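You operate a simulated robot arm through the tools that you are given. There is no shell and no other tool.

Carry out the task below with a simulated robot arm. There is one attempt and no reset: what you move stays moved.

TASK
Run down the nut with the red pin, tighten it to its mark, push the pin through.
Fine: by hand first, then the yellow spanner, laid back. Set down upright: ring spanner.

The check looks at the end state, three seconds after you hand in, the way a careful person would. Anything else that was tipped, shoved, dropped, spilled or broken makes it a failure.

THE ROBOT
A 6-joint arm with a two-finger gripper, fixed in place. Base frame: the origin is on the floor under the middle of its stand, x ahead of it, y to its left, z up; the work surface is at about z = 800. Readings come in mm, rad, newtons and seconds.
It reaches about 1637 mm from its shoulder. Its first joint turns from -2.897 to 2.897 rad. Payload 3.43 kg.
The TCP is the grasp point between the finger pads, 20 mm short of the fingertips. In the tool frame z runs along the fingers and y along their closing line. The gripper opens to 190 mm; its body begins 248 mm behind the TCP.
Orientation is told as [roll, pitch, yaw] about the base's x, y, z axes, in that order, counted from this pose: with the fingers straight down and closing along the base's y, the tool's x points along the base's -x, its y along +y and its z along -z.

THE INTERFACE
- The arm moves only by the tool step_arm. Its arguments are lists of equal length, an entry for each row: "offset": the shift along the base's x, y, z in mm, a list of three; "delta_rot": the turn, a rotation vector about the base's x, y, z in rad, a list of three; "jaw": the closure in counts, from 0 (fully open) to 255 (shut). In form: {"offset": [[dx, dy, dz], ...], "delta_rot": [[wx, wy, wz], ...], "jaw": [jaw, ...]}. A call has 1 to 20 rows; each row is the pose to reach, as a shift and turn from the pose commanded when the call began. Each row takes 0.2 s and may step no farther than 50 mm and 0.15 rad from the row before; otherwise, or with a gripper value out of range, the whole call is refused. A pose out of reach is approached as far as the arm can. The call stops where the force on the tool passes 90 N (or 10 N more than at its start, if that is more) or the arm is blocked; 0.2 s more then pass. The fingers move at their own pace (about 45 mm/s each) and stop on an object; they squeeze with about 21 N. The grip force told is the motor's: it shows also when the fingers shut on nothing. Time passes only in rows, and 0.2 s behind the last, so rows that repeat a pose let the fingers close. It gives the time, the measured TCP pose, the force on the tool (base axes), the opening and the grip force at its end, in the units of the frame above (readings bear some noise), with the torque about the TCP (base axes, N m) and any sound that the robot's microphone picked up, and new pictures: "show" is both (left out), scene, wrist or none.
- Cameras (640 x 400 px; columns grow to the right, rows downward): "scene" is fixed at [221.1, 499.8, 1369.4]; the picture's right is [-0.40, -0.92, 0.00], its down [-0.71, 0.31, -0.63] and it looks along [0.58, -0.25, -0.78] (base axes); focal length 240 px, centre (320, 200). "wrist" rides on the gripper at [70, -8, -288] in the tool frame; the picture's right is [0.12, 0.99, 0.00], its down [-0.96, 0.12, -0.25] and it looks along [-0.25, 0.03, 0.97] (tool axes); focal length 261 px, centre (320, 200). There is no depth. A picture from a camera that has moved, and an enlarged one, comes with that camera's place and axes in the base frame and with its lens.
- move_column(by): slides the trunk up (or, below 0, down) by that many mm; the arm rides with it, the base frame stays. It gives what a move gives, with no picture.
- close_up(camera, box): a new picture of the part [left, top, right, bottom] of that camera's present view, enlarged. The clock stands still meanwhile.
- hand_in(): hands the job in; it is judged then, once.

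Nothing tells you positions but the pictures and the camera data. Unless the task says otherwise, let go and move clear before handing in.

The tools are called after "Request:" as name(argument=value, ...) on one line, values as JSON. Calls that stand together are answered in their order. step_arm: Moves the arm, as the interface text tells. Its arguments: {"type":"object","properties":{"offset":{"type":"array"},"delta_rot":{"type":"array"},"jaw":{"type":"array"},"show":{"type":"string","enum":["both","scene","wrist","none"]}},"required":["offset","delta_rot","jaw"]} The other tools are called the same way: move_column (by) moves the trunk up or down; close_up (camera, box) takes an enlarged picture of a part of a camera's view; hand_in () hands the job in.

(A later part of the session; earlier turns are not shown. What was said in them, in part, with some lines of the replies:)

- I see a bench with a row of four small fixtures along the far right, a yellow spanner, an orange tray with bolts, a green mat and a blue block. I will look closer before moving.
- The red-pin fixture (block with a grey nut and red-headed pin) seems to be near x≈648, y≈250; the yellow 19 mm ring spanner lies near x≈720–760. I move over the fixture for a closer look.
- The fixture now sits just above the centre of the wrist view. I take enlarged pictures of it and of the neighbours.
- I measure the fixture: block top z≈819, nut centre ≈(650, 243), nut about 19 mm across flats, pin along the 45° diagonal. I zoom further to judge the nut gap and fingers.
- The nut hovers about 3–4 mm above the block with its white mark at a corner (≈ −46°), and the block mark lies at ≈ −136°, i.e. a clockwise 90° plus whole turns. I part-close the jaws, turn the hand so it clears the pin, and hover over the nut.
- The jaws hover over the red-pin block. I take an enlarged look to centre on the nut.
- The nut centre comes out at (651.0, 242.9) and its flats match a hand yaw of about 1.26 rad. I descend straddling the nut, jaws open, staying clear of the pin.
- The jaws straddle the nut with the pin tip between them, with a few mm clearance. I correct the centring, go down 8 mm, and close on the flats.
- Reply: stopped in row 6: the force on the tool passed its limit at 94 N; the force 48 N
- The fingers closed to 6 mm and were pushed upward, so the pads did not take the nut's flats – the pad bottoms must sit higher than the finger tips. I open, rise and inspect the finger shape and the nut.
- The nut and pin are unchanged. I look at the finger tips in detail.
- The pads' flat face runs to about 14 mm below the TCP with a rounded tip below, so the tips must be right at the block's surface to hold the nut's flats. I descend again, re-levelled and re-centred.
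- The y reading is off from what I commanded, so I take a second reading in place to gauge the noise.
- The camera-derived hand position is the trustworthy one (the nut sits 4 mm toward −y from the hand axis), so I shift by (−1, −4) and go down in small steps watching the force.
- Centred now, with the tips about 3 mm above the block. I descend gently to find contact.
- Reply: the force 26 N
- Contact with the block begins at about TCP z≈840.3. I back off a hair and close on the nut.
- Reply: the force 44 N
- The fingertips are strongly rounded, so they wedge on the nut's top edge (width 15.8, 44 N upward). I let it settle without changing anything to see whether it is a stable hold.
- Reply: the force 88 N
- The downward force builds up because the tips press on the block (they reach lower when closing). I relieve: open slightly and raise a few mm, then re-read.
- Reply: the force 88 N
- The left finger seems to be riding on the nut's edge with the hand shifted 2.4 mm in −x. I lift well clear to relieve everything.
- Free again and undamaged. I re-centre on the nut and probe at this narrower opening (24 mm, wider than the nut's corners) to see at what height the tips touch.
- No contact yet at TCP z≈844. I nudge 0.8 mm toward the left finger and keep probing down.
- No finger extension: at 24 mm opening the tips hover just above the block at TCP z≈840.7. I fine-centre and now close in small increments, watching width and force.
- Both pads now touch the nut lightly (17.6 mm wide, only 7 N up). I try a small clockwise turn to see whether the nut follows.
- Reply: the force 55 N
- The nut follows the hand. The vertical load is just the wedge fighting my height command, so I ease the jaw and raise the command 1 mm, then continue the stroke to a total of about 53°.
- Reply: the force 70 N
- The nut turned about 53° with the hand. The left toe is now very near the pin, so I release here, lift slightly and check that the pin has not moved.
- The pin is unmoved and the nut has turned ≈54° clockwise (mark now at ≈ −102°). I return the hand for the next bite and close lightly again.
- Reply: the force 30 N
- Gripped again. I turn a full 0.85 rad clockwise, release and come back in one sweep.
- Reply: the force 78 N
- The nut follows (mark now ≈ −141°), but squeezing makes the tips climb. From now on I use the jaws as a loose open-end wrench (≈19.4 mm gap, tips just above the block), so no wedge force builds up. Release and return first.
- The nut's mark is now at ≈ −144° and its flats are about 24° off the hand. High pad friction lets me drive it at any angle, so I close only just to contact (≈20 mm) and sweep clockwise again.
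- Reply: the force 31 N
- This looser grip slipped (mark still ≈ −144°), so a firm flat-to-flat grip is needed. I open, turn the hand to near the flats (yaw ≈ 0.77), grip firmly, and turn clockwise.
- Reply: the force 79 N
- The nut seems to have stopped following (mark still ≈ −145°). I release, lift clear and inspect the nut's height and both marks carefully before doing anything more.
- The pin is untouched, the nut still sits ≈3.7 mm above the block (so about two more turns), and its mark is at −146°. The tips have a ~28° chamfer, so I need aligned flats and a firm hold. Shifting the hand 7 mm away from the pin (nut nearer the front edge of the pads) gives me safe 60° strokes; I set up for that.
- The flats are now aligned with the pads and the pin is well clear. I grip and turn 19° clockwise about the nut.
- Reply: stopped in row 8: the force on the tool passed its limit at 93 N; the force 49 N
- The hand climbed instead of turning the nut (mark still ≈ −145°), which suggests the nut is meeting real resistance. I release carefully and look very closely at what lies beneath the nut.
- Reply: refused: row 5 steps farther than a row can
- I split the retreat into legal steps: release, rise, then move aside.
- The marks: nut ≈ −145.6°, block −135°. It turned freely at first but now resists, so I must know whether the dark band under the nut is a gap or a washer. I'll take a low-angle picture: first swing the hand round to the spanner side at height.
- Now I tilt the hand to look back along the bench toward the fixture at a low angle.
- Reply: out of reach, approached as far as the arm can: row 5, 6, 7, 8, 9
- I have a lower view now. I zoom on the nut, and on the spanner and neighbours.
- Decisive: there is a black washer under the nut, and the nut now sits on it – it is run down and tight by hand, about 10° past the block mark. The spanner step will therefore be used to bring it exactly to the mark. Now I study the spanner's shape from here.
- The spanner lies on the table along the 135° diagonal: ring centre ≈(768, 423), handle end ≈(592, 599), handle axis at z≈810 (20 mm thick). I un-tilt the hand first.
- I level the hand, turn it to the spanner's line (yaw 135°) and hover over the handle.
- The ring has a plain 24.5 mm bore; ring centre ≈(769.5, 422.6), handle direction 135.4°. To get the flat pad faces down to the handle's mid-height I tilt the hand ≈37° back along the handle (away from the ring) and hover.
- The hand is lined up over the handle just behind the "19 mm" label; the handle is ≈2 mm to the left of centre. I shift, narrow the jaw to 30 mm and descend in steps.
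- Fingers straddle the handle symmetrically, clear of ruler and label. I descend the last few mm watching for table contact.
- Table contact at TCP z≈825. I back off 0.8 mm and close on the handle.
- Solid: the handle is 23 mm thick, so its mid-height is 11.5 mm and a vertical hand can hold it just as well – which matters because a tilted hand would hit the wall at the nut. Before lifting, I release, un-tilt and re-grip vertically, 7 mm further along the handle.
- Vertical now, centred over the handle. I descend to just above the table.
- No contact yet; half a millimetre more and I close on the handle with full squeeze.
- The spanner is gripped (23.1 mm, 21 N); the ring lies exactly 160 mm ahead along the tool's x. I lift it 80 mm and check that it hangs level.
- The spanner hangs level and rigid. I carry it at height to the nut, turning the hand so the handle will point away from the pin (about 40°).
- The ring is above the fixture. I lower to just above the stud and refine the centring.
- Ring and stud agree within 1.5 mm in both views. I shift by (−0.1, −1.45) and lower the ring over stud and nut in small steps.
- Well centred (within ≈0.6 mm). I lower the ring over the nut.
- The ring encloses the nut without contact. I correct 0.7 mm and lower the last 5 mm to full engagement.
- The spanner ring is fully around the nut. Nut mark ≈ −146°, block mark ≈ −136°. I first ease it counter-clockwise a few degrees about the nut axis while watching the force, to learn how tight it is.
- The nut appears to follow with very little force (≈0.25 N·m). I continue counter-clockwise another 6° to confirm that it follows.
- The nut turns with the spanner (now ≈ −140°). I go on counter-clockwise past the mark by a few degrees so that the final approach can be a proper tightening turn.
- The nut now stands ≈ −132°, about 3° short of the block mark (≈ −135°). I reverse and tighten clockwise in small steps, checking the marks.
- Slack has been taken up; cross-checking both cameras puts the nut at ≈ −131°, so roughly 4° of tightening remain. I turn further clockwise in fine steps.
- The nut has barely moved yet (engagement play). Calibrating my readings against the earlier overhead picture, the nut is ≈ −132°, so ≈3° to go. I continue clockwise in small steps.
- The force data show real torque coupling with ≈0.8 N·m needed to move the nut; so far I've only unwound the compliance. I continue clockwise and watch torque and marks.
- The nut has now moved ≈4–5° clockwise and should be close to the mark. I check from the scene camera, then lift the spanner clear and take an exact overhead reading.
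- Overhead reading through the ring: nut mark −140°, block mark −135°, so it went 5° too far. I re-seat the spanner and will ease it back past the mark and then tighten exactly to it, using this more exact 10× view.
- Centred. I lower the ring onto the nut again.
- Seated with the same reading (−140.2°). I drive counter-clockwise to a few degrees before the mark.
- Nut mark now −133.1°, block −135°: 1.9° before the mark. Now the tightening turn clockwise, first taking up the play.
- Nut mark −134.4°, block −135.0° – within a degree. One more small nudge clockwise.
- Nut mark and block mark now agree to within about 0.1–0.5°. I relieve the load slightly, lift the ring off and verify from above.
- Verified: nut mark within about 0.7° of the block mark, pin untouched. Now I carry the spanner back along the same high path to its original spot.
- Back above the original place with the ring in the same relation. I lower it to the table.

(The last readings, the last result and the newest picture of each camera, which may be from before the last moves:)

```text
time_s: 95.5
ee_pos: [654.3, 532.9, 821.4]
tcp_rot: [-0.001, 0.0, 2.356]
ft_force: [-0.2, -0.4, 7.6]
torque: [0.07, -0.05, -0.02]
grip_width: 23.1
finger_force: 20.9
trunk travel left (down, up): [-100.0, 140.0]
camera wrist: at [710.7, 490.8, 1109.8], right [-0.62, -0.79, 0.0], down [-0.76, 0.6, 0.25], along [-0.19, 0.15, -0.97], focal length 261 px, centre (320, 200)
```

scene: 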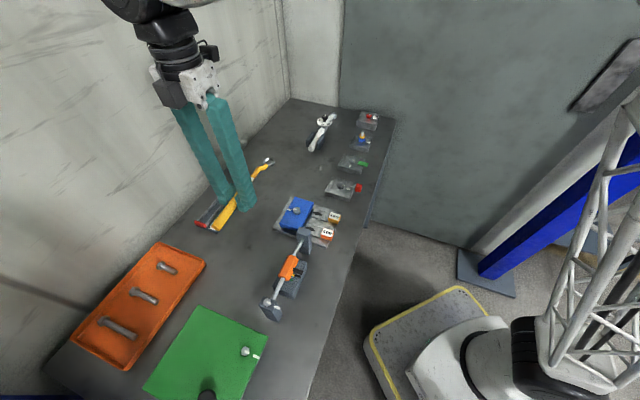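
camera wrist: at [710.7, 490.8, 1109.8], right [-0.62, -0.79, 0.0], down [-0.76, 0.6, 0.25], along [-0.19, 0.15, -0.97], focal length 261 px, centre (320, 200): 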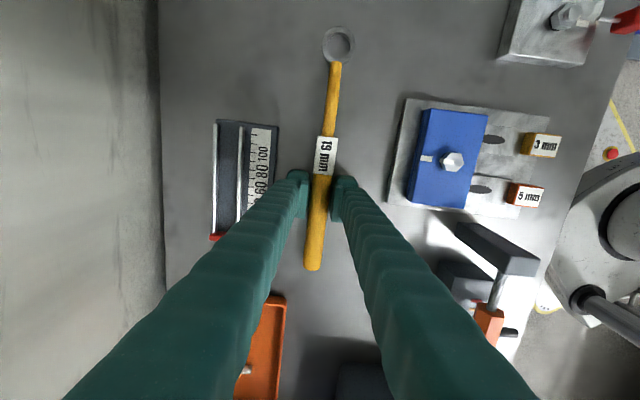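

The spanner touches the table within ≈1.4 mm of its original line, label up. I open and rise straight up.

Request:
step_arm(offset=[[0, 0, 0.4], [0, 0, 0.4], [0, 0, 0.4], [0, 0, 15], [0, 0, 45], [0, 0, 85], [0, 0, 85]], delta_rot=[[0, 0, 0], [0, 0, 0], [0, 0, 0], [0, 0, 0], [0, 0, 0], [0, 0, 0], [0, 0, 0]], jaw=[222, 215, 215, 215, 215, 215, 215], show="both")

Request:
close_up(camera="scene", box=[190, 160, 350, 260])

Request:
close_up(camera="wrist", box=[280, 20, 370, 240])

```text
time_s: 97.1
ee_pos: [654.5, 533.2, 906.3]
tcp_rot: [0.0, -0.001, 2.355]
ft_force: [-0.2, 0.6, -1.0]
torque: [-0.01, -0.05, -0.03]
grip_width: 29.7
finger_force: 0.1
trunk travel left (down, up): [-100.0, 140.0]
camera wrist: at [711.3, 492.3, 1194.9], right [-0.62, -0.79, 0.0], down [-0.76, 0.6, 0.25], along [-0.19, 0.15, -0.97], focal length 261 px, centre (320, 200)
```

scene: 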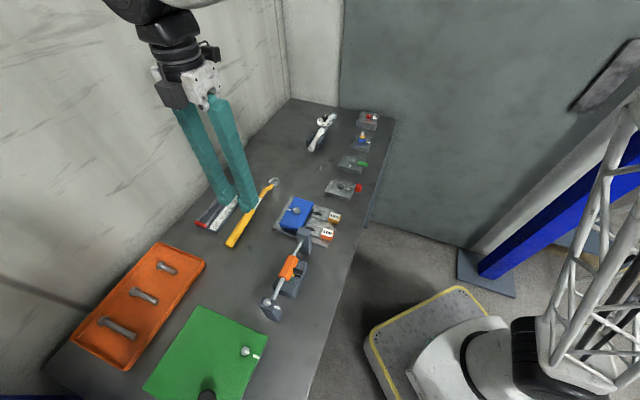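
wrist: 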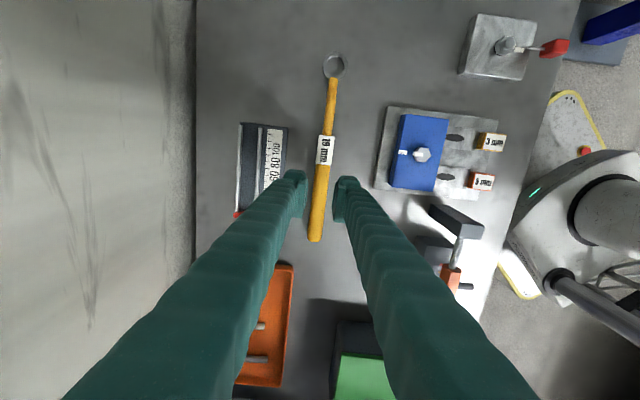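

```text
4.00 times, centred on (270, 210) of scene
camera zoom: at [221.1, 499.8, 1369.4], right [-0.4, -0.92, 0.0], down [-0.71, 0.31, -0.63], along [0.58, -0.25, -0.78], focal length 959 px, centre (520, 160)
```

zoom: 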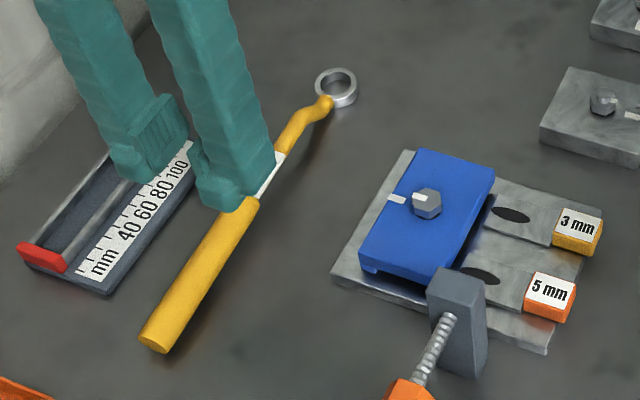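

```text
1.82 times, centred on (325, 130) of wrist
camera zoom: at [711.3, 492.3, 1194.9], right [-0.62, -0.79, 0.0], down [-0.76, 0.6, 0.25], along [-0.19, 0.15, -0.97], focal length 474 px, centre (311, 327)
```

zoom: 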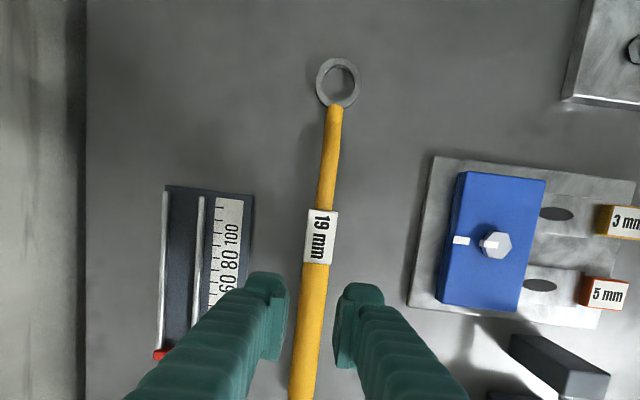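

The spanner is exactly where it was, label up. Now the pin: I close the jaws and go to the outer side of the red head, high above, with the hand turned so its flat side pushes along the pin's axis.

Request:
step_arm(offset=[[0, -10, 30], [-5, -40, 50], [-12, -75, 54], [-20, -110, 54], [-27, -145, 54], [-34, -180, 54], [-41, -215, 54], [-49, -250, 54], [-57, -285, 54], [-65, -318, 54], [-73, -345, 54], [-80, -368, 54], [-80, -368, 54]], delta_rot=[[0, 0, 0], [0, 0, -0.14], [0, 0, -0.285], [0, 0, -0.43], [0, 0, -0.57], [0, 0, -0.71], [0, 0, -0.85], [0, 0, -0.99], [0, 0, -1.13], [0, 0, -1.27], [0, 0, -1.42], [0, 0, -1.57], [0, 0, -1.57]], jaw=[215, 215, 230, 245, 255, 255, 255, 255, 255, 255, 255, 255, 255], show="both")

Request:
close_up(camera="scene", box=[310, 130, 400, 210])

Request:
close_up(camera="scene", box=[336, 178, 356, 192])

```text
time_s: 99.9
ee_pos: [574.1, 164.0, 958.7]
tcp_rot: [0.001, -0.002, 0.786]
ft_force: [-0.5, -0.9, 0.6]
torque: [-0.04, 0.01, 0.04]
grip_width: 0.1
finger_force: 21.3
trunk travel left (down, up): [-100.0, 140.0]
camera wrist: at [531.0, 110.7, 1246.7], right [-0.79, 0.62, 0.0], down [0.6, 0.76, 0.25], along [0.15, 0.19, -0.97], focal length 261 px, centre (320, 200)
```

scene: 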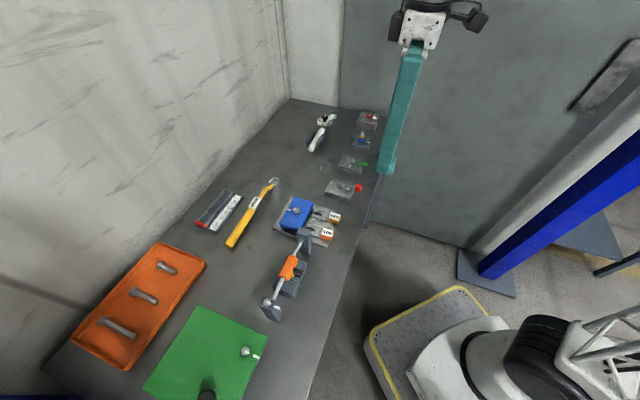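
wrist: 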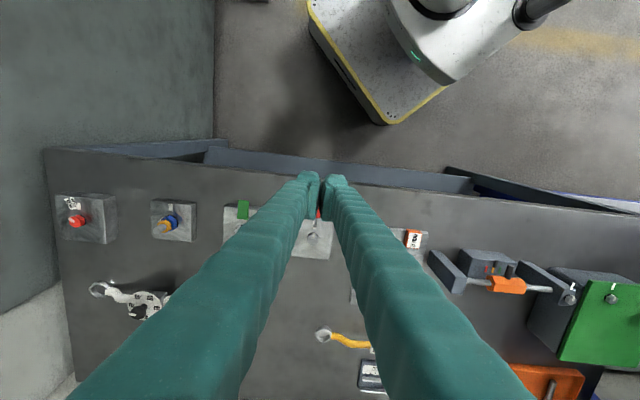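

```text
5.00 times, centred on (355, 170) of scene
camera zoom: at [221.1, 499.8, 1369.4], right [-0.4, -0.92, 0.0], down [-0.71, 0.31, -0.63], along [0.58, -0.25, -0.78], focal length 1199 px, centre (145, 350)
```

zoom: 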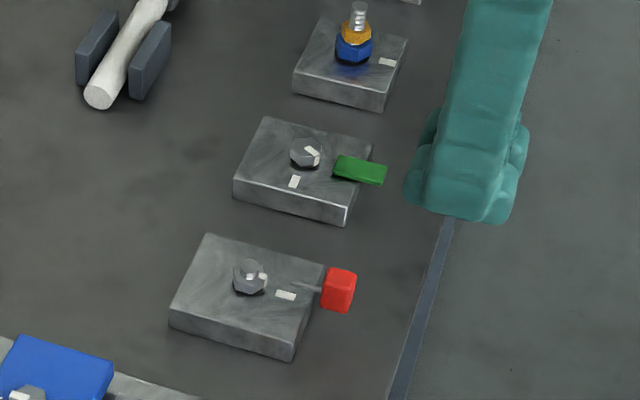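

```text
16.00 times, centred on (346, 185) of scene
camera zoom: at [221.1, 499.8, 1369.4], right [-0.4, -0.92, 0.0], down [-0.71, 0.31, -0.63], along [0.58, -0.25, -0.78], focal length 3838 px, centre (-96, 440)
```

zoom: 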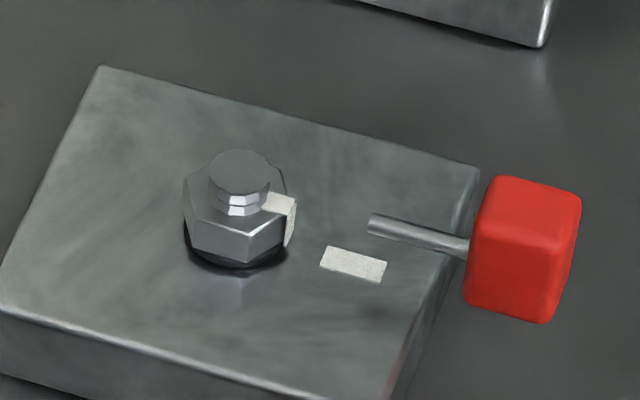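

The push line through the hand, head and nut is straight along 45°. I lower beside the head (tips at z≈826, above the block level).

Request:
step_arm(offset=[[0, 0, -40], [0, 0, -80], [0, 0, -105], [0, 0, -112.5], [0, 0, -112.5]], delta_rot=[[0, 0, 0], [0, 0, 0], [0, 0, 0], [0, 0, 0], [0, 0, 0]], jaw=[255, 255, 255, 255, 255], show="wrist")

Request:
close_up(camera="scene", box=[330, 165, 390, 205])

```text
time_s: 101.1
ee_pos: [574.4, 165.8, 847.3]
tcp_rot: [-0.001, -0.001, 0.786]
ft_force: [-0.4, 0.4, 0.1]
torque: [0.02, -0.03, 0.0]
grip_width: 0.0
finger_force: 21.8
trunk travel left (down, up): [-100.0, 140.0]
camera wrist: at [530.9, 111.4, 1135.4], right [-0.79, 0.62, 0.0], down [0.6, 0.76, 0.25], along [0.15, 0.2, -0.97], focal length 261 px, centre (320, 200)
```

wrist: 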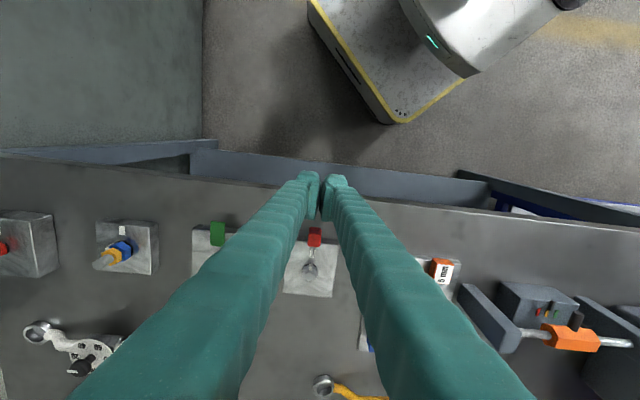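

```text
10.00 times, centred on (360, 185) of scene
camera zoom: at [221.1, 499.8, 1369.4], right [-0.4, -0.92, 0.0], down [-0.71, 0.31, -0.63], along [0.58, -0.25, -0.78], focal length 2399 px, centre (-80, 350)
```

zoom: 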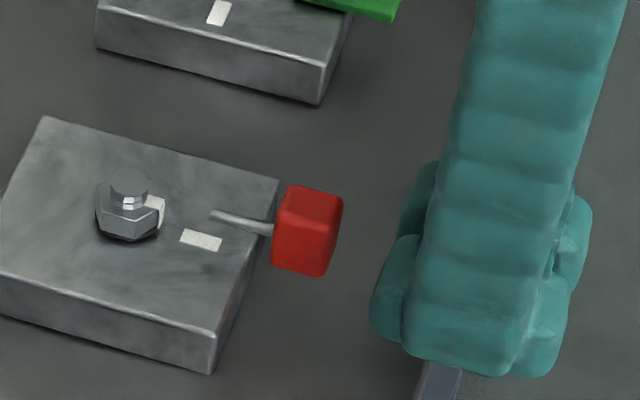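

The head is straight ahead of the closed fingers. I approach and begin to push gently.

Request:
step_arm(offset=[[2.8, 2.8, 0], [5.7, 5.7, 0], [8.5, 8.5, 0], [9.9, 9.9, 0], [9.9, 9.9, 0]], delta_rot=[[0, 0, 0], [0, 0, 0], [0, 0, 0], [0, 0, 0], [0, 0, 0]], jaw=[255, 255, 255, 255, 255], show="none")

Request:
close_up(camera="scene", box=[330, 165, 390, 205])

Request:
step_arm(offset=[[1.4, 1.4, 0], [2.8, 2.8, 0], [4.2, 4.2, 0], [4.2, 4.2, 0]], delta_rot=[[0, 0, 0], [0, 0, 0], [0, 0, 0], [0, 0, 0]], jaw=[255, 255, 255, 255], show="none")

Request:
close_up(camera="scene", box=[330, 165, 390, 205])

```text
time_s: 102.3
ee_pos: [583.6, 174.6, 846.7]
tcp_rot: [0.0, -0.001, 0.787]
ft_force: [1.5, 0.4, -0.1]
torque: [-0.01, 0.0, 0.02]
grip_width: 0.0
finger_force: 21.4
trunk travel left (down, up): [-100.0, 140.0]
```

```text
10.00 times, centred on (360, 185) of scene
camera zoom: at [221.1, 499.8, 1369.4], right [-0.4, -0.92, 0.0], down [-0.71, 0.31, -0.63], along [0.58, -0.25, -0.78], focal length 2399 px, centre (-80, 350)
```

zoom: 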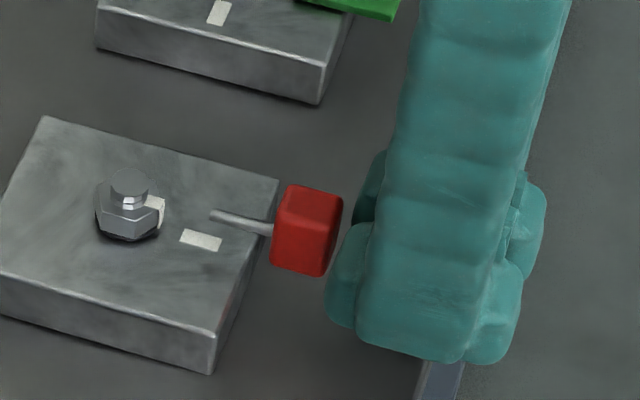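

```text
time_s: 103.3
ee_pos: [587.0, 178.9, 847.4]
tcp_rot: [-0.001, -0.001, 0.788]
ft_force: [-0.8, -0.6, 0.9]
torque: [0.01, 0.0, -0.04]
grip_width: 0.0
finger_force: 20.9
trunk travel left (down, up): [-100.0, 140.0]
```

```text
10.00 times, centred on (360, 185) of scene
camera zoom: at [221.1, 499.8, 1369.4], right [-0.4, -0.92, 0.0], down [-0.71, 0.31, -0.63], along [0.58, -0.25, -0.78], focal length 2399 px, centre (-80, 350)
```

zoom: 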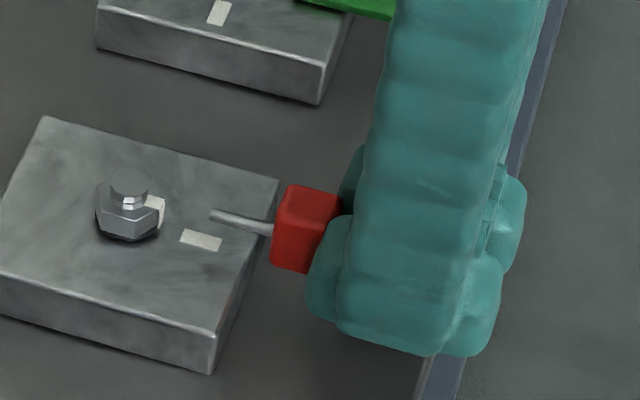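

Almost touching. I push on in small increments and watch the pin tip.

Request:
step_arm(offset=[[1.4, 1.4, 0], [2.8, 2.8, 0], [4.2, 4.2, 0], [5.6, 5.6, 0], [5.6, 5.6, 0]], delta_rot=[[0, 0, 0], [0, 0, 0], [0, 0, 0], [0, 0, 0], [0, 0, 0]], jaw=[255, 255, 255, 255, 255], show="none")

Request:
close_up(camera="scene", box=[330, 165, 390, 205])

Request:
step_arm(offset=[[1.4, 1.4, 0], [2.8, 2.8, 0], [4.2, 4.2, 0], [5.6, 5.6, 0], [5.6, 5.6, 0]], delta_rot=[[0, 0, 0], [0, 0, 0], [0, 0, 0], [0, 0, 0], [0, 0, 0]], jaw=[255, 255, 255, 255, 255], show="none")

Request:
close_up(camera="scene", box=[330, 165, 390, 205])

```text
time_s: 104.5
ee_pos: [594.9, 184.0, 848.2]
tcp_rot: [-0.002, -0.002, 0.786]
ft_force: [0.7, -0.2, -0.1]
torque: [-0.03, -0.01, 0.01]
grip_width: 0.0
finger_force: 34.5
trunk travel left (down, up): [-100.0, 140.0]
```

```text
10.00 times, centred on (360, 185) of scene
camera zoom: at [221.1, 499.8, 1369.4], right [-0.4, -0.92, 0.0], down [-0.71, 0.31, -0.63], along [0.58, -0.25, -0.78], focal length 2399 px, centre (-80, 350)
```

zoom: 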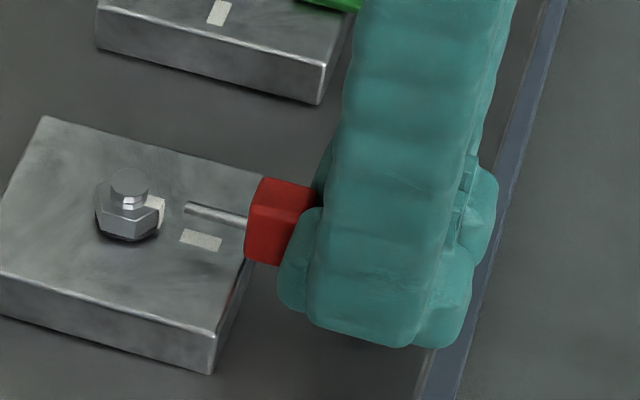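

```text
time_s: 105.7
ee_pos: [600.4, 189.1, 848.4]
tcp_rot: [-0.001, -0.002, 0.786]
ft_force: [-0.2, 0.1, 0.8]
torque: [0.0, 0.0, 0.01]
grip_width: 0.0
finger_force: 34.8
trunk travel left (down, up): [-100.0, 140.0]
```

```text
10.00 times, centred on (360, 185) of scene
camera zoom: at [221.1, 499.8, 1369.4], right [-0.4, -0.92, 0.0], down [-0.71, 0.31, -0.63], along [0.58, -0.25, -0.78], focal length 2399 px, centre (-80, 350)
```

zoom: 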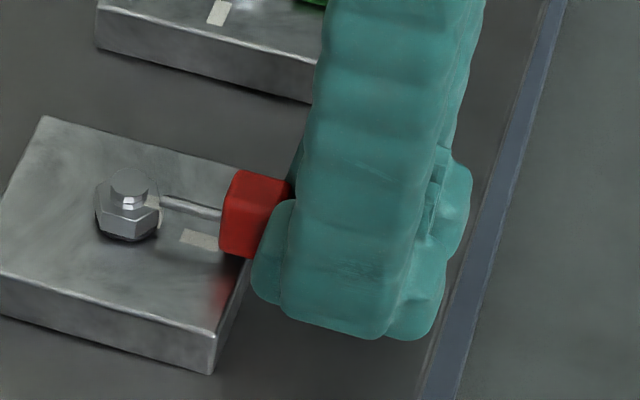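

The pin slides freely; its tip is reaching the stud. I keep pushing in 4–6 mm steps, watching for resistance.

Request:
step_arm(offset=[[1.0, 1.0, 0], [2.0, 2.0, 0], [3.0, 3.0, 0], [4.0, 4.0, 0], [4.0, 4.0, 0]], delta_rot=[[0, 0, 0], [0, 0, 0], [0, 0, 0], [0, 0, 0], [0, 0, 0]], jaw=[255, 255, 255, 255, 255], show="none")

Request:
close_up(camera="scene", box=[336, 178, 356, 192])

Request:
step_arm(offset=[[1.0, 1.0, 0], [2.0, 2.0, 0], [3.0, 3.0, 0], [4.0, 4.0, 0], [4.0, 4.0, 0]], delta_rot=[[0, 0, 0], [0, 0, 0], [0, 0, 0], [0, 0, 0], [0, 0, 0]], jaw=[255, 255, 255, 255, 255], show="none")

Request:
close_up(camera="scene", box=[336, 178, 356, 192])

```text
time_s: 106.9
ee_pos: [603.6, 194.4, 848.3]
tcp_rot: [0.0, -0.001, 0.786]
ft_force: [0.0, 0.2, 0.4]
torque: [0.01, -0.01, 0.01]
grip_width: 0.1
finger_force: 34.6
trunk travel left (down, up): [-100.0, 140.0]
```

```text
16.00 times, centred on (346, 185) of scene
camera zoom: at [221.1, 499.8, 1369.4], right [-0.4, -0.92, 0.0], down [-0.71, 0.31, -0.63], along [0.58, -0.25, -0.78], focal length 3838 px, centre (-96, 440)
```

zoom: 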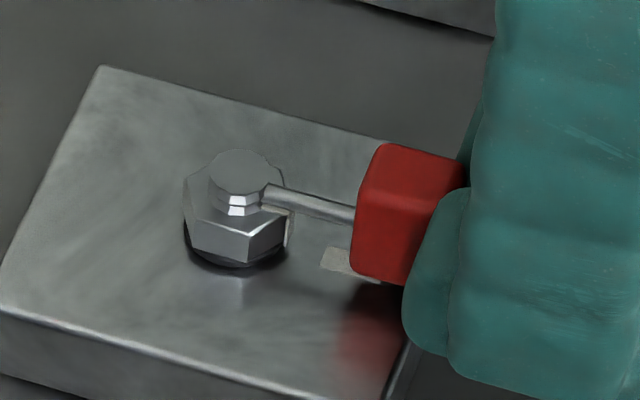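

```text
time_s: 108.1
ee_pos: [607.1, 197.0, 848.5]
tcp_rot: [0.0, -0.001, 0.785]
ft_force: [-5.1, -5.0, 0.8]
torque: [-0.04, 0.04, 0.0]
grip_width: 5.8
finger_force: 34.3
trunk travel left (down, up): [-100.0, 140.0]
```

```text
16.00 times, centred on (346, 185) of scene
camera zoom: at [221.1, 499.8, 1369.4], right [-0.4, -0.92, 0.0], down [-0.71, 0.31, -0.63], along [0.58, -0.25, -0.78], focal length 3838 px, centre (-96, 440)
```

zoom: 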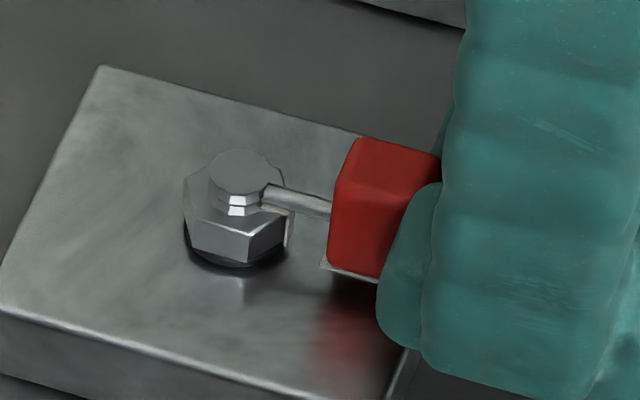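

The pin tip has entered the stud hole (≈7 N), but the jaws are being pried open a little by the head. I look from the wrist camera before pushing on.

Request:
close_up(camera="wrist", box=[280, 160, 360, 280])

Request:
close_up(camera="scene", box=[335, 160, 385, 205])

```text
3.33 times, centred on (320, 220) of wrist
camera zoom: at [564.3, 144.3, 1136.2], right [-0.79, 0.62, 0.0], down [0.6, 0.76, 0.25], along [0.15, 0.19, -0.97], focal length 869 px, centre (320, 133)
```

zoom: 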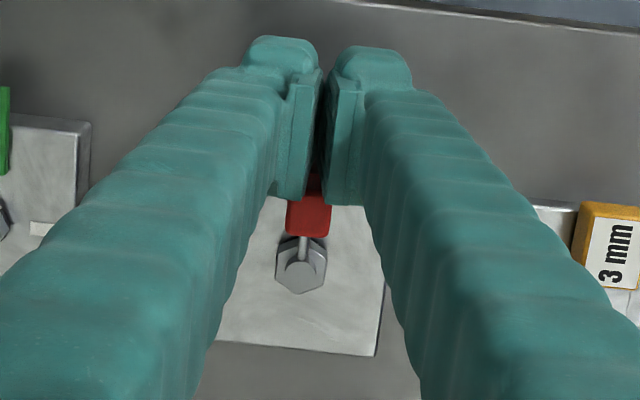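

```text
8.89 times, centred on (360, 182) of scene
camera zoom: at [221.1, 499.8, 1369.4], right [-0.4, -0.92, 0.0], down [-0.71, 0.31, -0.63], along [0.58, -0.25, -0.78], focal length 2132 px, centre (-36, 356)
```

zoom: 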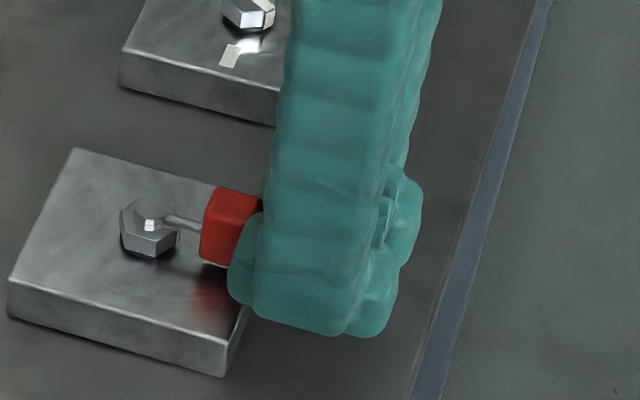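

The narrow head is slipping into the groove between the rounded fingertips. I open the jaws, back away, and will instead push with the broad outer side of one finger (hand turned 90°).

Request:
step_arm(offset=[[0, 0, 0], [0, 0, 0], [-8, -8, 0], [-20, -20, 0], [-30, -30, 10], [-30, -30, 40], [-30, -30, 60], [-30, -30, 60]], delta_rot=[[0, 0, 0], [0, 0, 0], [0, 0, 0], [0, 0, 0], [0, 0, 0], [0, 0, 0], [0, 0, -0.1], [0, 0, -0.1]], jaw=[225, 215, 215, 215, 215, 230, 255, 255], show="none")

Request:
close_up(camera="scene", box=[336, 178, 356, 192])

```text
time_s: 109.9
ee_pos: [577.0, 168.5, 906.9]
tcp_rot: [0.0, 0.001, 0.686]
ft_force: [-0.6, -0.5, 0.5]
torque: [0.01, 0.01, -0.03]
grip_width: 0.0
finger_force: 21.0
trunk travel left (down, up): [-100.0, 140.0]
```

```text
16.00 times, centred on (346, 185) of scene
camera zoom: at [221.1, 499.8, 1369.4], right [-0.4, -0.92, 0.0], down [-0.71, 0.31, -0.63], along [0.58, -0.25, -0.78], focal length 3838 px, centre (-96, 440)
```

zoom: 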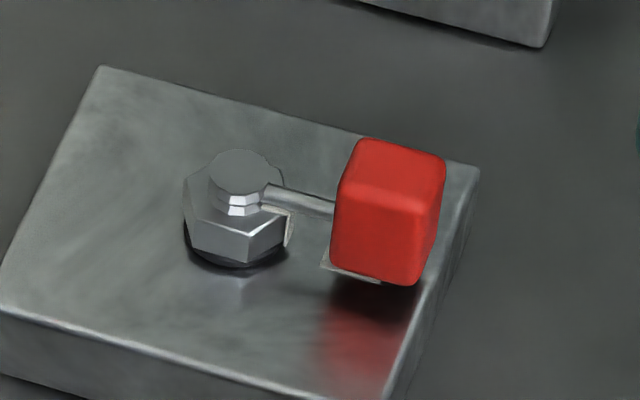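

The pin stays in the stud where I left it. I turn the hand 90° at height.

Request:
step_arm(offset=[[0, 0, 0], [0, 0, 0], [0, 0, 0], [0, 0, 0], [0, 0, 0], [0, 0, 0], [0, 0, 0], [0, 0, 0], [0, 0, 0], [0, 0, 0], [0, 0, 0]], delta_rot=[[0, 0, -0.147], [0, 0, -0.294], [0, 0, -0.441], [0, 0, -0.588], [0, 0, -0.735], [0, 0, -0.882], [0, 0, -1.029], [0, 0, -1.176], [0, 0, -1.323], [0, 0, -1.471], [0, 0, -1.471]], jaw=[255, 255, 255, 255, 255, 255, 255, 255, 255, 255, 255], show="wrist")

Request:
close_up(camera="wrist", box=[270, 120, 430, 240])

```text
time_s: 112.3
ee_pos: [576.6, 168.8, 909.5]
tcp_rot: [0.0, -0.003, -0.785]
ft_force: [-0.2, 0.4, 0.5]
torque: [0.03, 0.01, -0.03]
grip_width: 0.1
finger_force: 21.4
trunk travel left (down, up): [-100.0, 140.0]
camera wrist: at [522.8, 215.1, 1195.7], right [0.62, 0.79, 0.0], down [0.76, -0.6, 0.25], along [0.19, -0.15, -0.97], focal length 261 px, centre (320, 200)
```

wrist: 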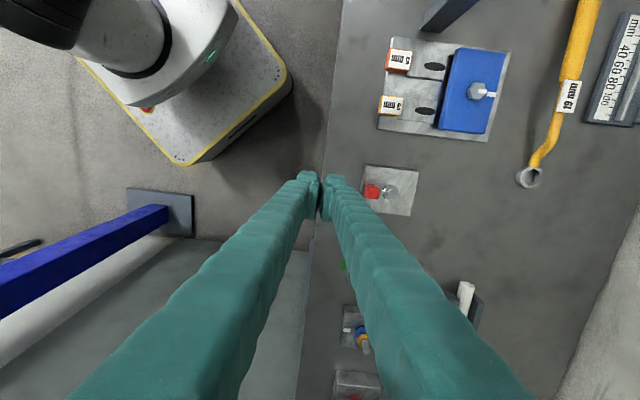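

```text
3.33 times, centred on (350, 180) of wrist
camera zoom: at [522.8, 215.1, 1195.7], right [0.62, 0.79, 0.0], down [0.76, -0.6, 0.25], along [0.19, -0.15, -0.97], focal length 869 px, centre (220, 267)
```

zoom: 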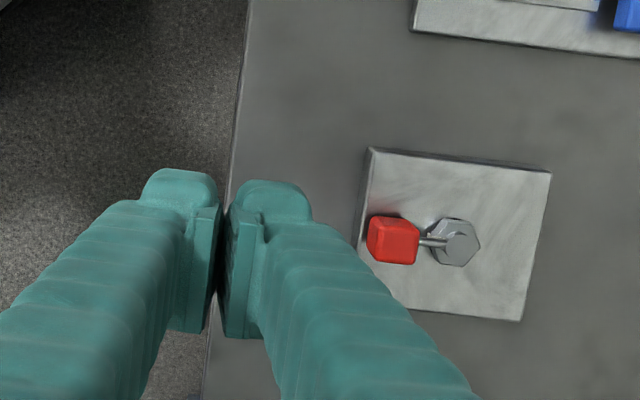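

A clear view of head, pin and nut, all on the push line. I lower beside the head and push with the outer side of the right finger.

Request:
step_arm(offset=[[0, 0, -30], [0, 0, -55], [0, 0, -62], [6, 6, -62], [12, 12, -62], [16, 16, -62], [20, 20, -62], [22, 22, -62], [22, 22, -62]], delta_rot=[[0, 0, 0], [0, 0, 0], [0, 0, 0], [0, 0, 0], [0, 0, 0], [0, 0, 0], [0, 0, 0], [0, 0, 0], [0, 0, 0]], jaw=[255, 255, 255, 255, 255, 255, 255, 255, 255], show="none")

Request:
close_up(camera="wrist", box=[290, 130, 430, 240])

Request:
close_up(camera="scene", box=[335, 170, 375, 200])

```text
time_s: 114.3
ee_pos: [600.7, 189.9, 845.3]
tcp_rot: [-0.003, -0.003, -0.785]
ft_force: [0.4, -0.7, -0.2]
torque: [-0.03, -0.01, 0.01]
grip_width: 0.1
finger_force: 21.3
trunk travel left (down, up): [-100.0, 140.0]
```

```text
3.64 times, centred on (360, 185) of wrist
camera zoom: at [544.5, 236.2, 1133.8], right [0.62, 0.79, 0.0], down [0.76, -0.6, 0.25], along [0.2, -0.15, -0.97], focal length 948 px, centre (174, 254)
```

zoom: 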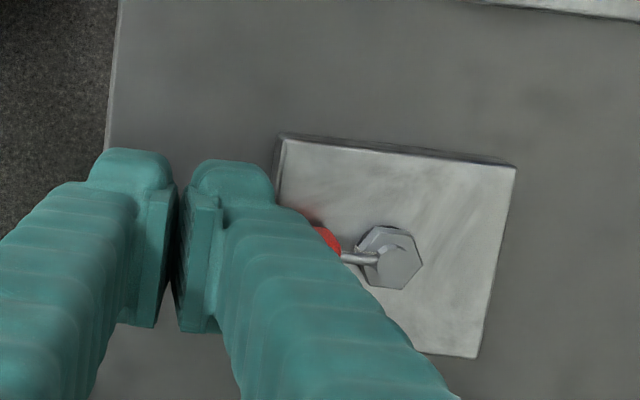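

```text
13.33 times, centred on (355, 185) of scene
camera zoom: at [221.1, 499.8, 1369.4], right [-0.4, -0.92, 0.0], down [-0.71, 0.31, -0.63], along [0.58, -0.25, -0.78], focal length 3198 px, centre (-147, 400)
```

zoom: 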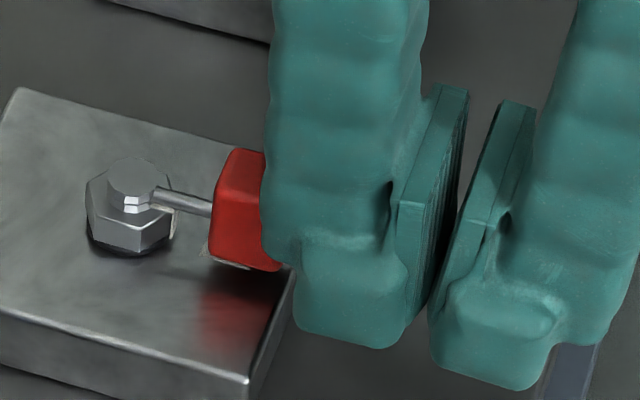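

Just about in contact. I push on in 2 mm steps.

Request:
step_arm(offset=[[1.4, 1.4, 0], [2.8, 2.8, 0], [2.8, 2.8, 0]], delta_rot=[[0, 0, 0], [0, 0, 0], [0, 0, 0]], jaw=[255, 255, 255], show="none")

Request:
close_up(camera="scene", box=[335, 170, 375, 200])

Request:
step_arm(offset=[[1.4, 1.4, 0], [2.8, 2.8, 0], [2.8, 2.8, 0]], delta_rot=[[0, 0, 0], [0, 0, 0], [0, 0, 0]], jaw=[255, 255, 255], show="none")

Request:
close_up(camera="scene", box=[335, 170, 375, 200])

```text
time_s: 115.1
ee_pos: [600.8, 191.8, 845.6]
tcp_rot: [-0.002, -0.002, -0.786]
ft_force: [-6.5, -6.1, -1.7]
torque: [-0.01, -0.04, 0.01]
grip_width: 0.0
finger_force: 21.1
trunk travel left (down, up): [-100.0, 140.0]
```

```text
13.33 times, centred on (355, 185) of scene
camera zoom: at [221.1, 499.8, 1369.4], right [-0.4, -0.92, 0.0], down [-0.71, 0.31, -0.63], along [0.58, -0.25, -0.78], focal length 3198 px, centre (-147, 400)
```

zoom: 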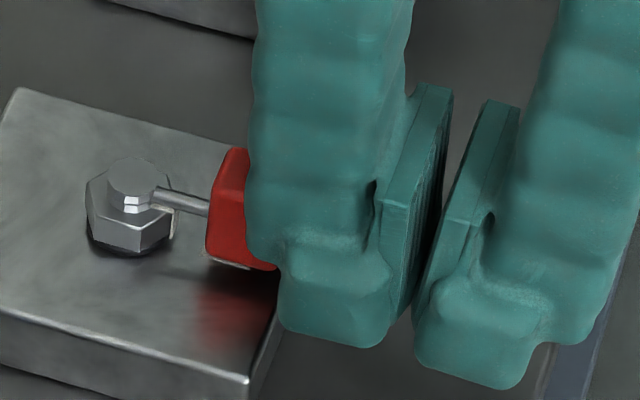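

```text
time_s: 115.9
ee_pos: [603.5, 193.9, 845.2]
tcp_rot: [-0.004, -0.001, -0.785]
ft_force: [-30.8, -32.3, -8.2]
torque: [-0.14, 0.15, -0.05]
grip_width: 0.0
finger_force: 21.5
trunk travel left (down, up): [-100.0, 140.0]
```

```text
13.33 times, centred on (355, 185) of scene
camera zoom: at [221.1, 499.8, 1369.4], right [-0.4, -0.92, 0.0], down [-0.71, 0.31, -0.63], along [0.58, -0.25, -0.78], focal length 3198 px, centre (-147, 400)
```

zoom: 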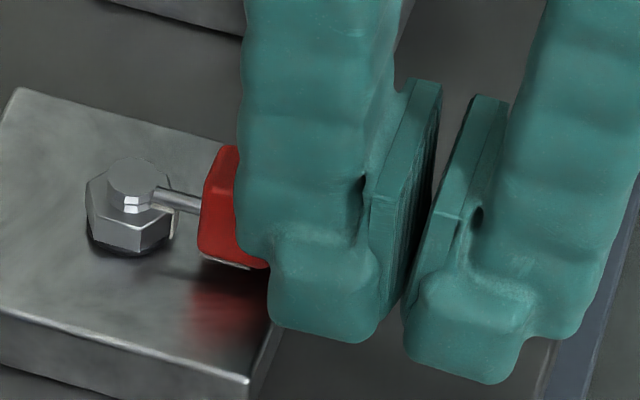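

Resistance has risen to ≈45 N. I stop and check whether the pin already protrudes on the far side of the stud.

Request:
close_up(camera="wrist", box=[350, 170, 410, 225])

Request:
close_up(camera="scene", box=[338, 179, 352, 189])

```text
7.27 times, centred on (380, 198) of wrist
camera zoom: at [548.9, 241.1, 1133.9], right [0.62, 0.79, 0.0], down [0.76, -0.6, 0.25], along [0.19, -0.16, -0.97], focal length 1896 px, centre (-116, 218)
```

zoom: 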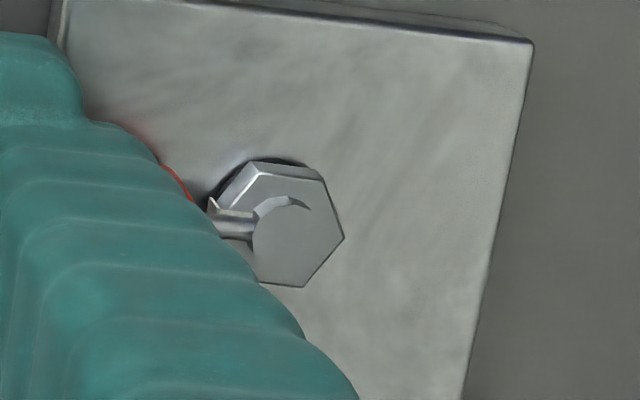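

```text
16.00 times, centred on (345, 184) of scene
camera zoom: at [221.1, 499.8, 1369.4], right [-0.4, -0.92, 0.0], down [-0.71, 0.31, -0.63], along [0.58, -0.25, -0.78], focal length 3838 px, centre (-80, 456)
```

zoom: 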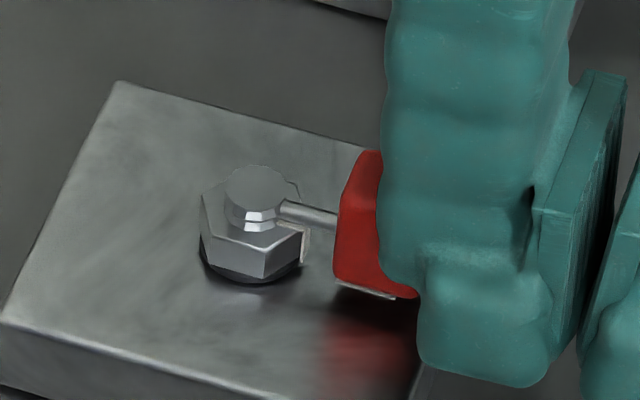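

No protrusion is visible yet (the tip should be about 3–4 mm past the stud's centre). I push a little harder to see whether it still moves or is at a stop.

Request:
step_arm(offset=[[0.7, 0.7, 0], [1.4, 1.4, 0], [1.4, 1.4, 0], [1.4, 1.4, 0]], delta_rot=[[0, 0, 0], [0, 0, 0], [0, 0, 0], [0, 0, 0]], jaw=[255, 255, 255, 255], show="none")

Request:
close_up(camera="scene", box=[338, 179, 352, 189])

Request:
close_up(camera="wrist", box=[350, 170, 410, 225])

```text
time_s: 116.9
ee_pos: [604.3, 195.3, 847.3]
tcp_rot: [-0.005, -0.001, -0.783]
ft_force: [-45.2, -49.3, -4.3]
torque: [-0.12, 0.12, -0.14]
grip_width: 0.0
finger_force: 20.7
trunk travel left (down, up): [-100.0, 140.0]
```

```text
16.00 times, centred on (345, 184) of scene
camera zoom: at [221.1, 499.8, 1369.4], right [-0.4, -0.92, 0.0], down [-0.71, 0.31, -0.63], along [0.58, -0.25, -0.78], focal length 3838 px, centre (-80, 456)
```

zoom: 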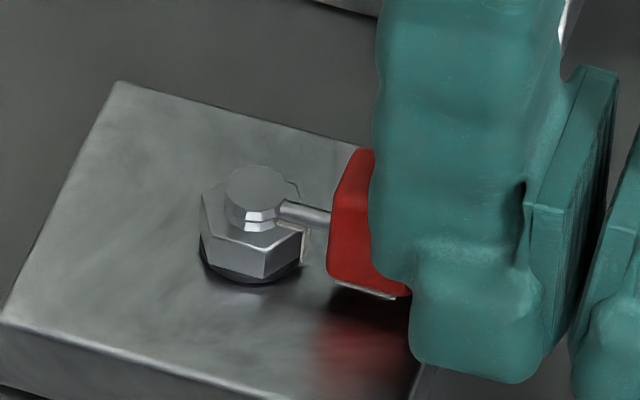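

```text
7.27 times, centred on (380, 198) of wrist
camera zoom: at [550.3, 242.2, 1134.6], right [0.62, 0.79, 0.0], down [0.76, -0.6, 0.25], along [0.19, -0.15, -0.97], focal length 1896 px, centre (-116, 218)
```

zoom: 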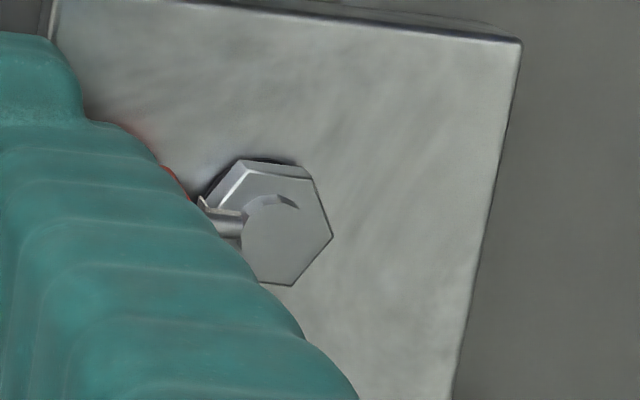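

The force climbs about linearly (67 N) with very little motion, which looks like an end stop. I back off and check whether the head springs back.

Request:
step_arm(offset=[[-1.5, -1.5, 0], [-4, -4, 0], [-8, -8, 0], [-20, -20, 0], [-40, -40, 5], [-50, -50, 20], [-50, -50, 50], [-50, -50, 50]], delta_rot=[[0, 0, 0], [0, 0, 0], [0, 0, 0], [0, 0, 0], [0, 0, 0], [0, 0, 0], [0, 0, 0], [0, 0, 0]], jaw=[255, 255, 255, 255, 255, 255, 255, 255], show="wrist")

Request:
close_up(camera="scene", box=[338, 179, 352, 189])

Request:
close_up(camera="wrist", box=[370, 160, 430, 215])

```text
time_s: 118.7
ee_pos: [557.5, 148.0, 897.5]
tcp_rot: [0.0, -0.003, -0.786]
ft_force: [0.2, 0.1, 0.1]
torque: [-0.01, 0.03, 0.0]
grip_width: 0.3
finger_force: 20.9
trunk travel left (down, up): [-100.0, 140.0]
camera wrist: at [502.4, 193.7, 1184.9], right [0.62, 0.79, 0.0], down [0.76, -0.6, 0.25], along [0.2, -0.15, -0.97], focal length 261 px, centre (320, 200)
```

wrist: 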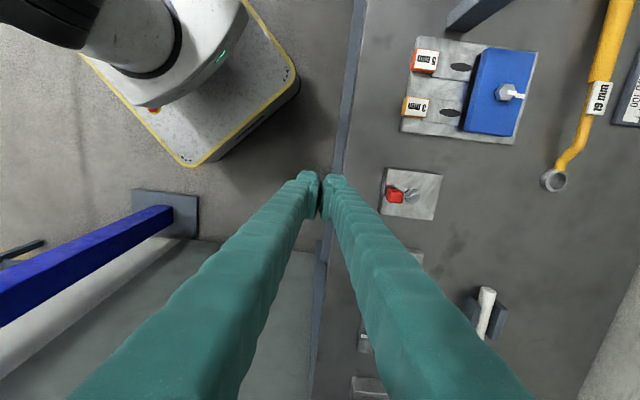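

```text
16.00 times, centred on (345, 184) of scene
camera zoom: at [221.1, 499.8, 1369.4], right [-0.4, -0.92, 0.0], down [-0.71, 0.31, -0.63], along [0.58, -0.25, -0.78], focal length 3838 px, centre (-80, 456)
```

zoom: 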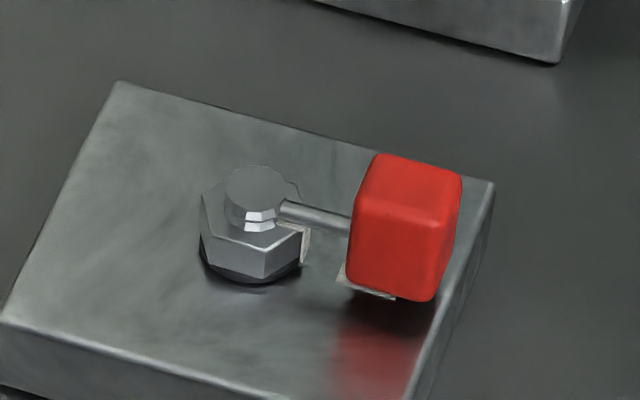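

```text
7.27 times, centred on (400, 188) of wrist
camera zoom: at [502.4, 193.7, 1184.9], right [0.62, 0.79, 0.0], down [0.76, -0.6, 0.25], along [0.2, -0.15, -0.97], focal length 1896 px, centre (-262, 291)
```

zoom: 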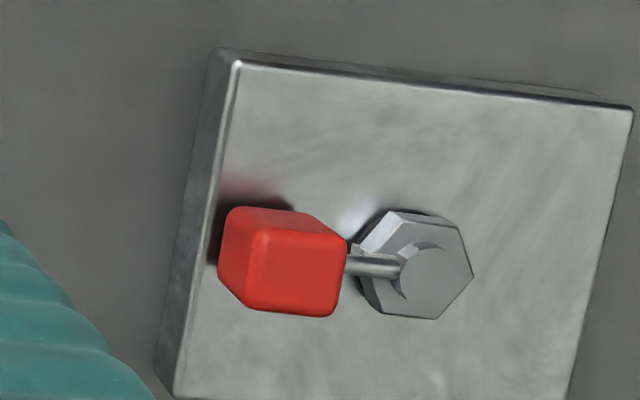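

Pressed hard, the head returns to exactly the same place – the pin's end stop (26 mm of travel, tip inside the stud). I take an exact overhead look at nut and pin to verify the final state.

Request:
step_arm(offset=[[10, 10, 25], [35, 35, 48], [60, 60, 48], [85, 85, 48], [93, 93, 48], [93, 93, 48]], delta_rot=[[0, 0, 0], [0, 0, 0], [0, 0, 0], [0, 0, 0], [0, 0, 0], [0, 0, 0]], jaw=[255, 200, 170, 170, 170, 170], show="wrist")

Request:
close_up(camera="wrist", box=[295, 160, 345, 205])

```text
time_s: 120.1
ee_pos: [648.4, 239.2, 943.3]
tcp_rot: [0.001, -0.002, -0.786]
ft_force: [0.9, 0.3, 0.9]
torque: [0.01, 0.02, -0.02]
grip_width: 63.5
finger_force: 0.2
trunk travel left (down, up): [-100.0, 140.0]
camera wrist: at [594.3, 285.3, 1231.4], right [0.62, 0.79, 0.0], down [0.76, -0.6, 0.25], along [0.2, -0.15, -0.97], focal length 261 px, centre (320, 200)
```

wrist: 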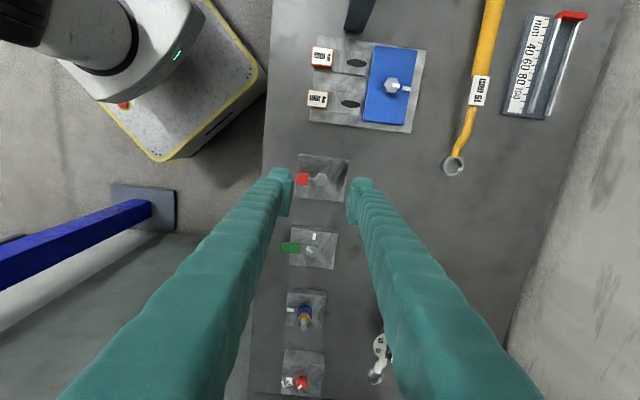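

```text
8.89 times, centred on (320, 182) of wrist
camera zoom: at [594.3, 285.3, 1231.4], right [0.62, 0.79, 0.0], down [0.76, -0.6, 0.25], along [0.2, -0.15, -0.97], focal length 2317 px, centre (320, 356)
```

zoom: 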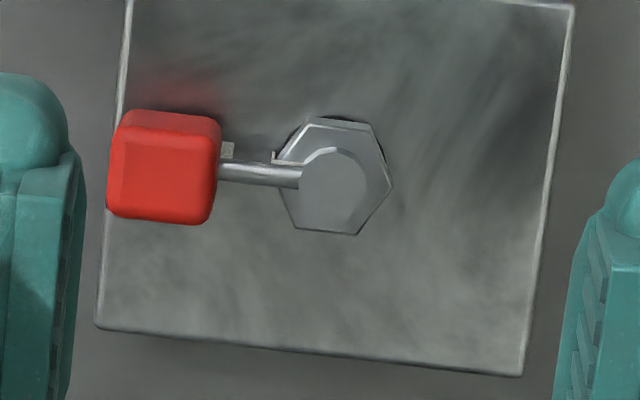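

Everything agrees: nut vertex/mark within about 1° of the block mark, the pin in the stud at its stop. I raise the arm clear and do a last check of the whole bench.

Request:
step_arm(offset=[[0, 0, 40], [0, 20, 85], [0, 60, 115], [0, 100, 140], [0, 140, 160], [0, 140, 170], [0, 140, 170]], delta_rot=[[0, 0, 0.1], [0, 0, 0.24], [0, 0, 0.38], [0, 0, 0.52], [0, 0, 0.66], [0, 0, 0.785], [0, 0, 0.785]], jaw=[170, 150, 120, 80, 40, 0, 0], show="both")

Request:
close_up(camera="scene", box=[336, 178, 356, 192])

Request:
close_up(camera="scene", box=[190, 160, 350, 260])

Request:
close_up(camera="scene", box=[300, 100, 400, 200])

```text
time_s: 121.7
ee_pos: [649.8, 379.9, 1115.6]
tcp_rot: [0.0, 0.0, 0.001]
ft_force: [0.7, -0.1, -0.3]
torque: [0.01, 0.04, -0.01]
grip_width: 181.6
finger_force: 0.0
trunk travel left (down, up): [-100.0, 140.0]
camera wrist: at [579.7, 373.7, 1403.5], right [-0.12, 0.99, 0.0], down [0.96, 0.12, 0.25], along [0.25, 0.03, -0.97], focal length 261 px, centre (320, 200)
```

scene: 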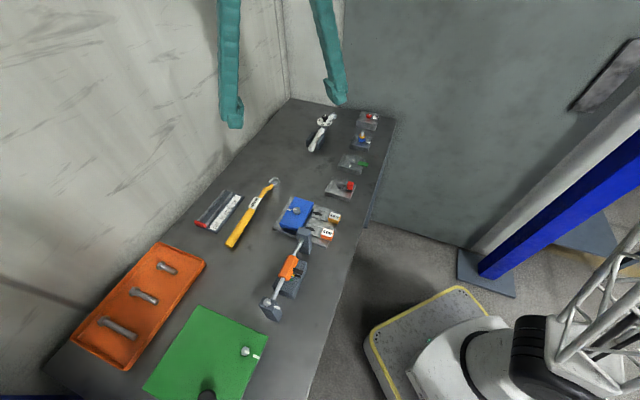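
wrist: 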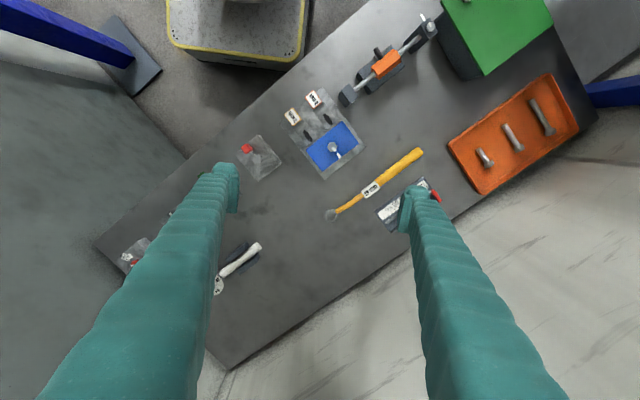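

```text
16.00 times, centred on (346, 185) of scene
camera zoom: at [221.1, 499.8, 1369.4], right [-0.4, -0.92, 0.0], down [-0.71, 0.31, -0.63], along [0.58, -0.25, -0.78], focal length 3838 px, centre (-96, 440)
```

zoom: 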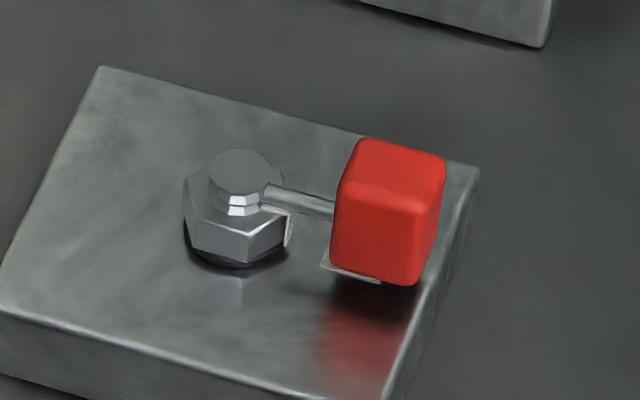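

```text
4.00 times, centred on (270, 210) of scene
camera zoom: at [221.1, 499.8, 1369.4], right [-0.4, -0.92, 0.0], down [-0.71, 0.31, -0.63], along [0.58, -0.25, -0.78], focal length 959 px, centre (520, 160)
```

zoom: 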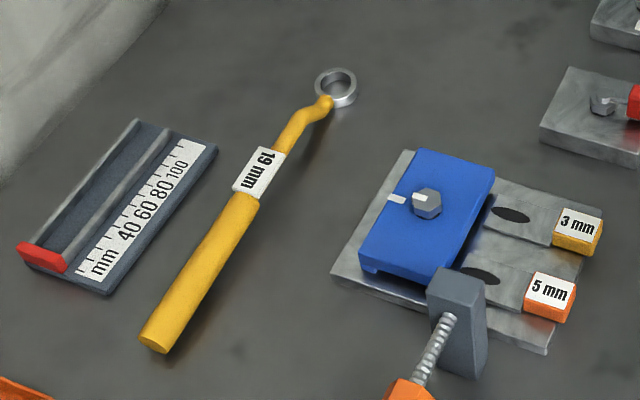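

```text
4.00 times, centred on (350, 150) of scene
camera zoom: at [221.1, 499.8, 1369.4], right [-0.4, -0.92, 0.0], down [-0.71, 0.31, -0.63], along [0.58, -0.25, -0.78], focal length 959 px, centre (200, 400)
```

zoom: 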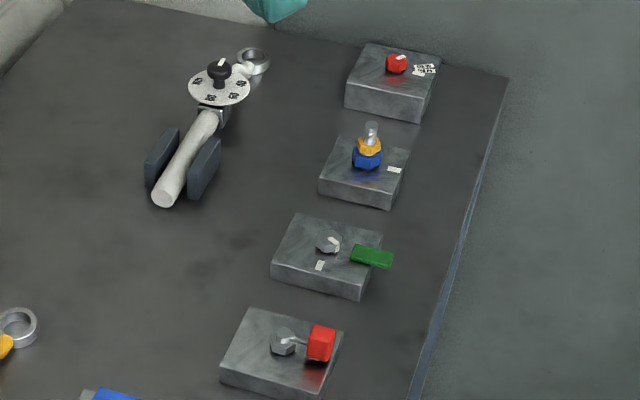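

The red pin's nut is run down and sits within about 1° of its mark. The pin is pushed home to its stop. The yellow ring spanner lies label-up in its old place, nothing else on the bench has moved, and the arm is clear. I hand in.

Request:
hand_in()

```text
The job is handed in.
```

I handed the job in. I believe it meets the task, but two points below are my inference and not confirmed.

- **Nut:** I ran it down by hand first, then set it with the yellow spanner. Its mark now lines up with the block's mark to within about 1°. By hand it went about 10° past the mark, and a first pass with the spanner left it 5° past. I eased it back both times and finished with a short tightening turn onto the mark. From the pictures and the feel, I judged it to be seated on its washer at this mark and not a full turn short.
- **Pin:** I pushed it about 26 mm into the stud, where it met a firm stop. I pressed it up to about 67 N and it sprang back to the same place, so I took that as fully home. The tip does not show on the far side of the stud, and about 14 mm of shaft is still visible next to the red head.
- **Spanner:** It lies where I found it, label up, to within about 1–2 mm.
- **Everything else:** The final pictures show nothing else on the bench moved, and the arm was clear before handing in.
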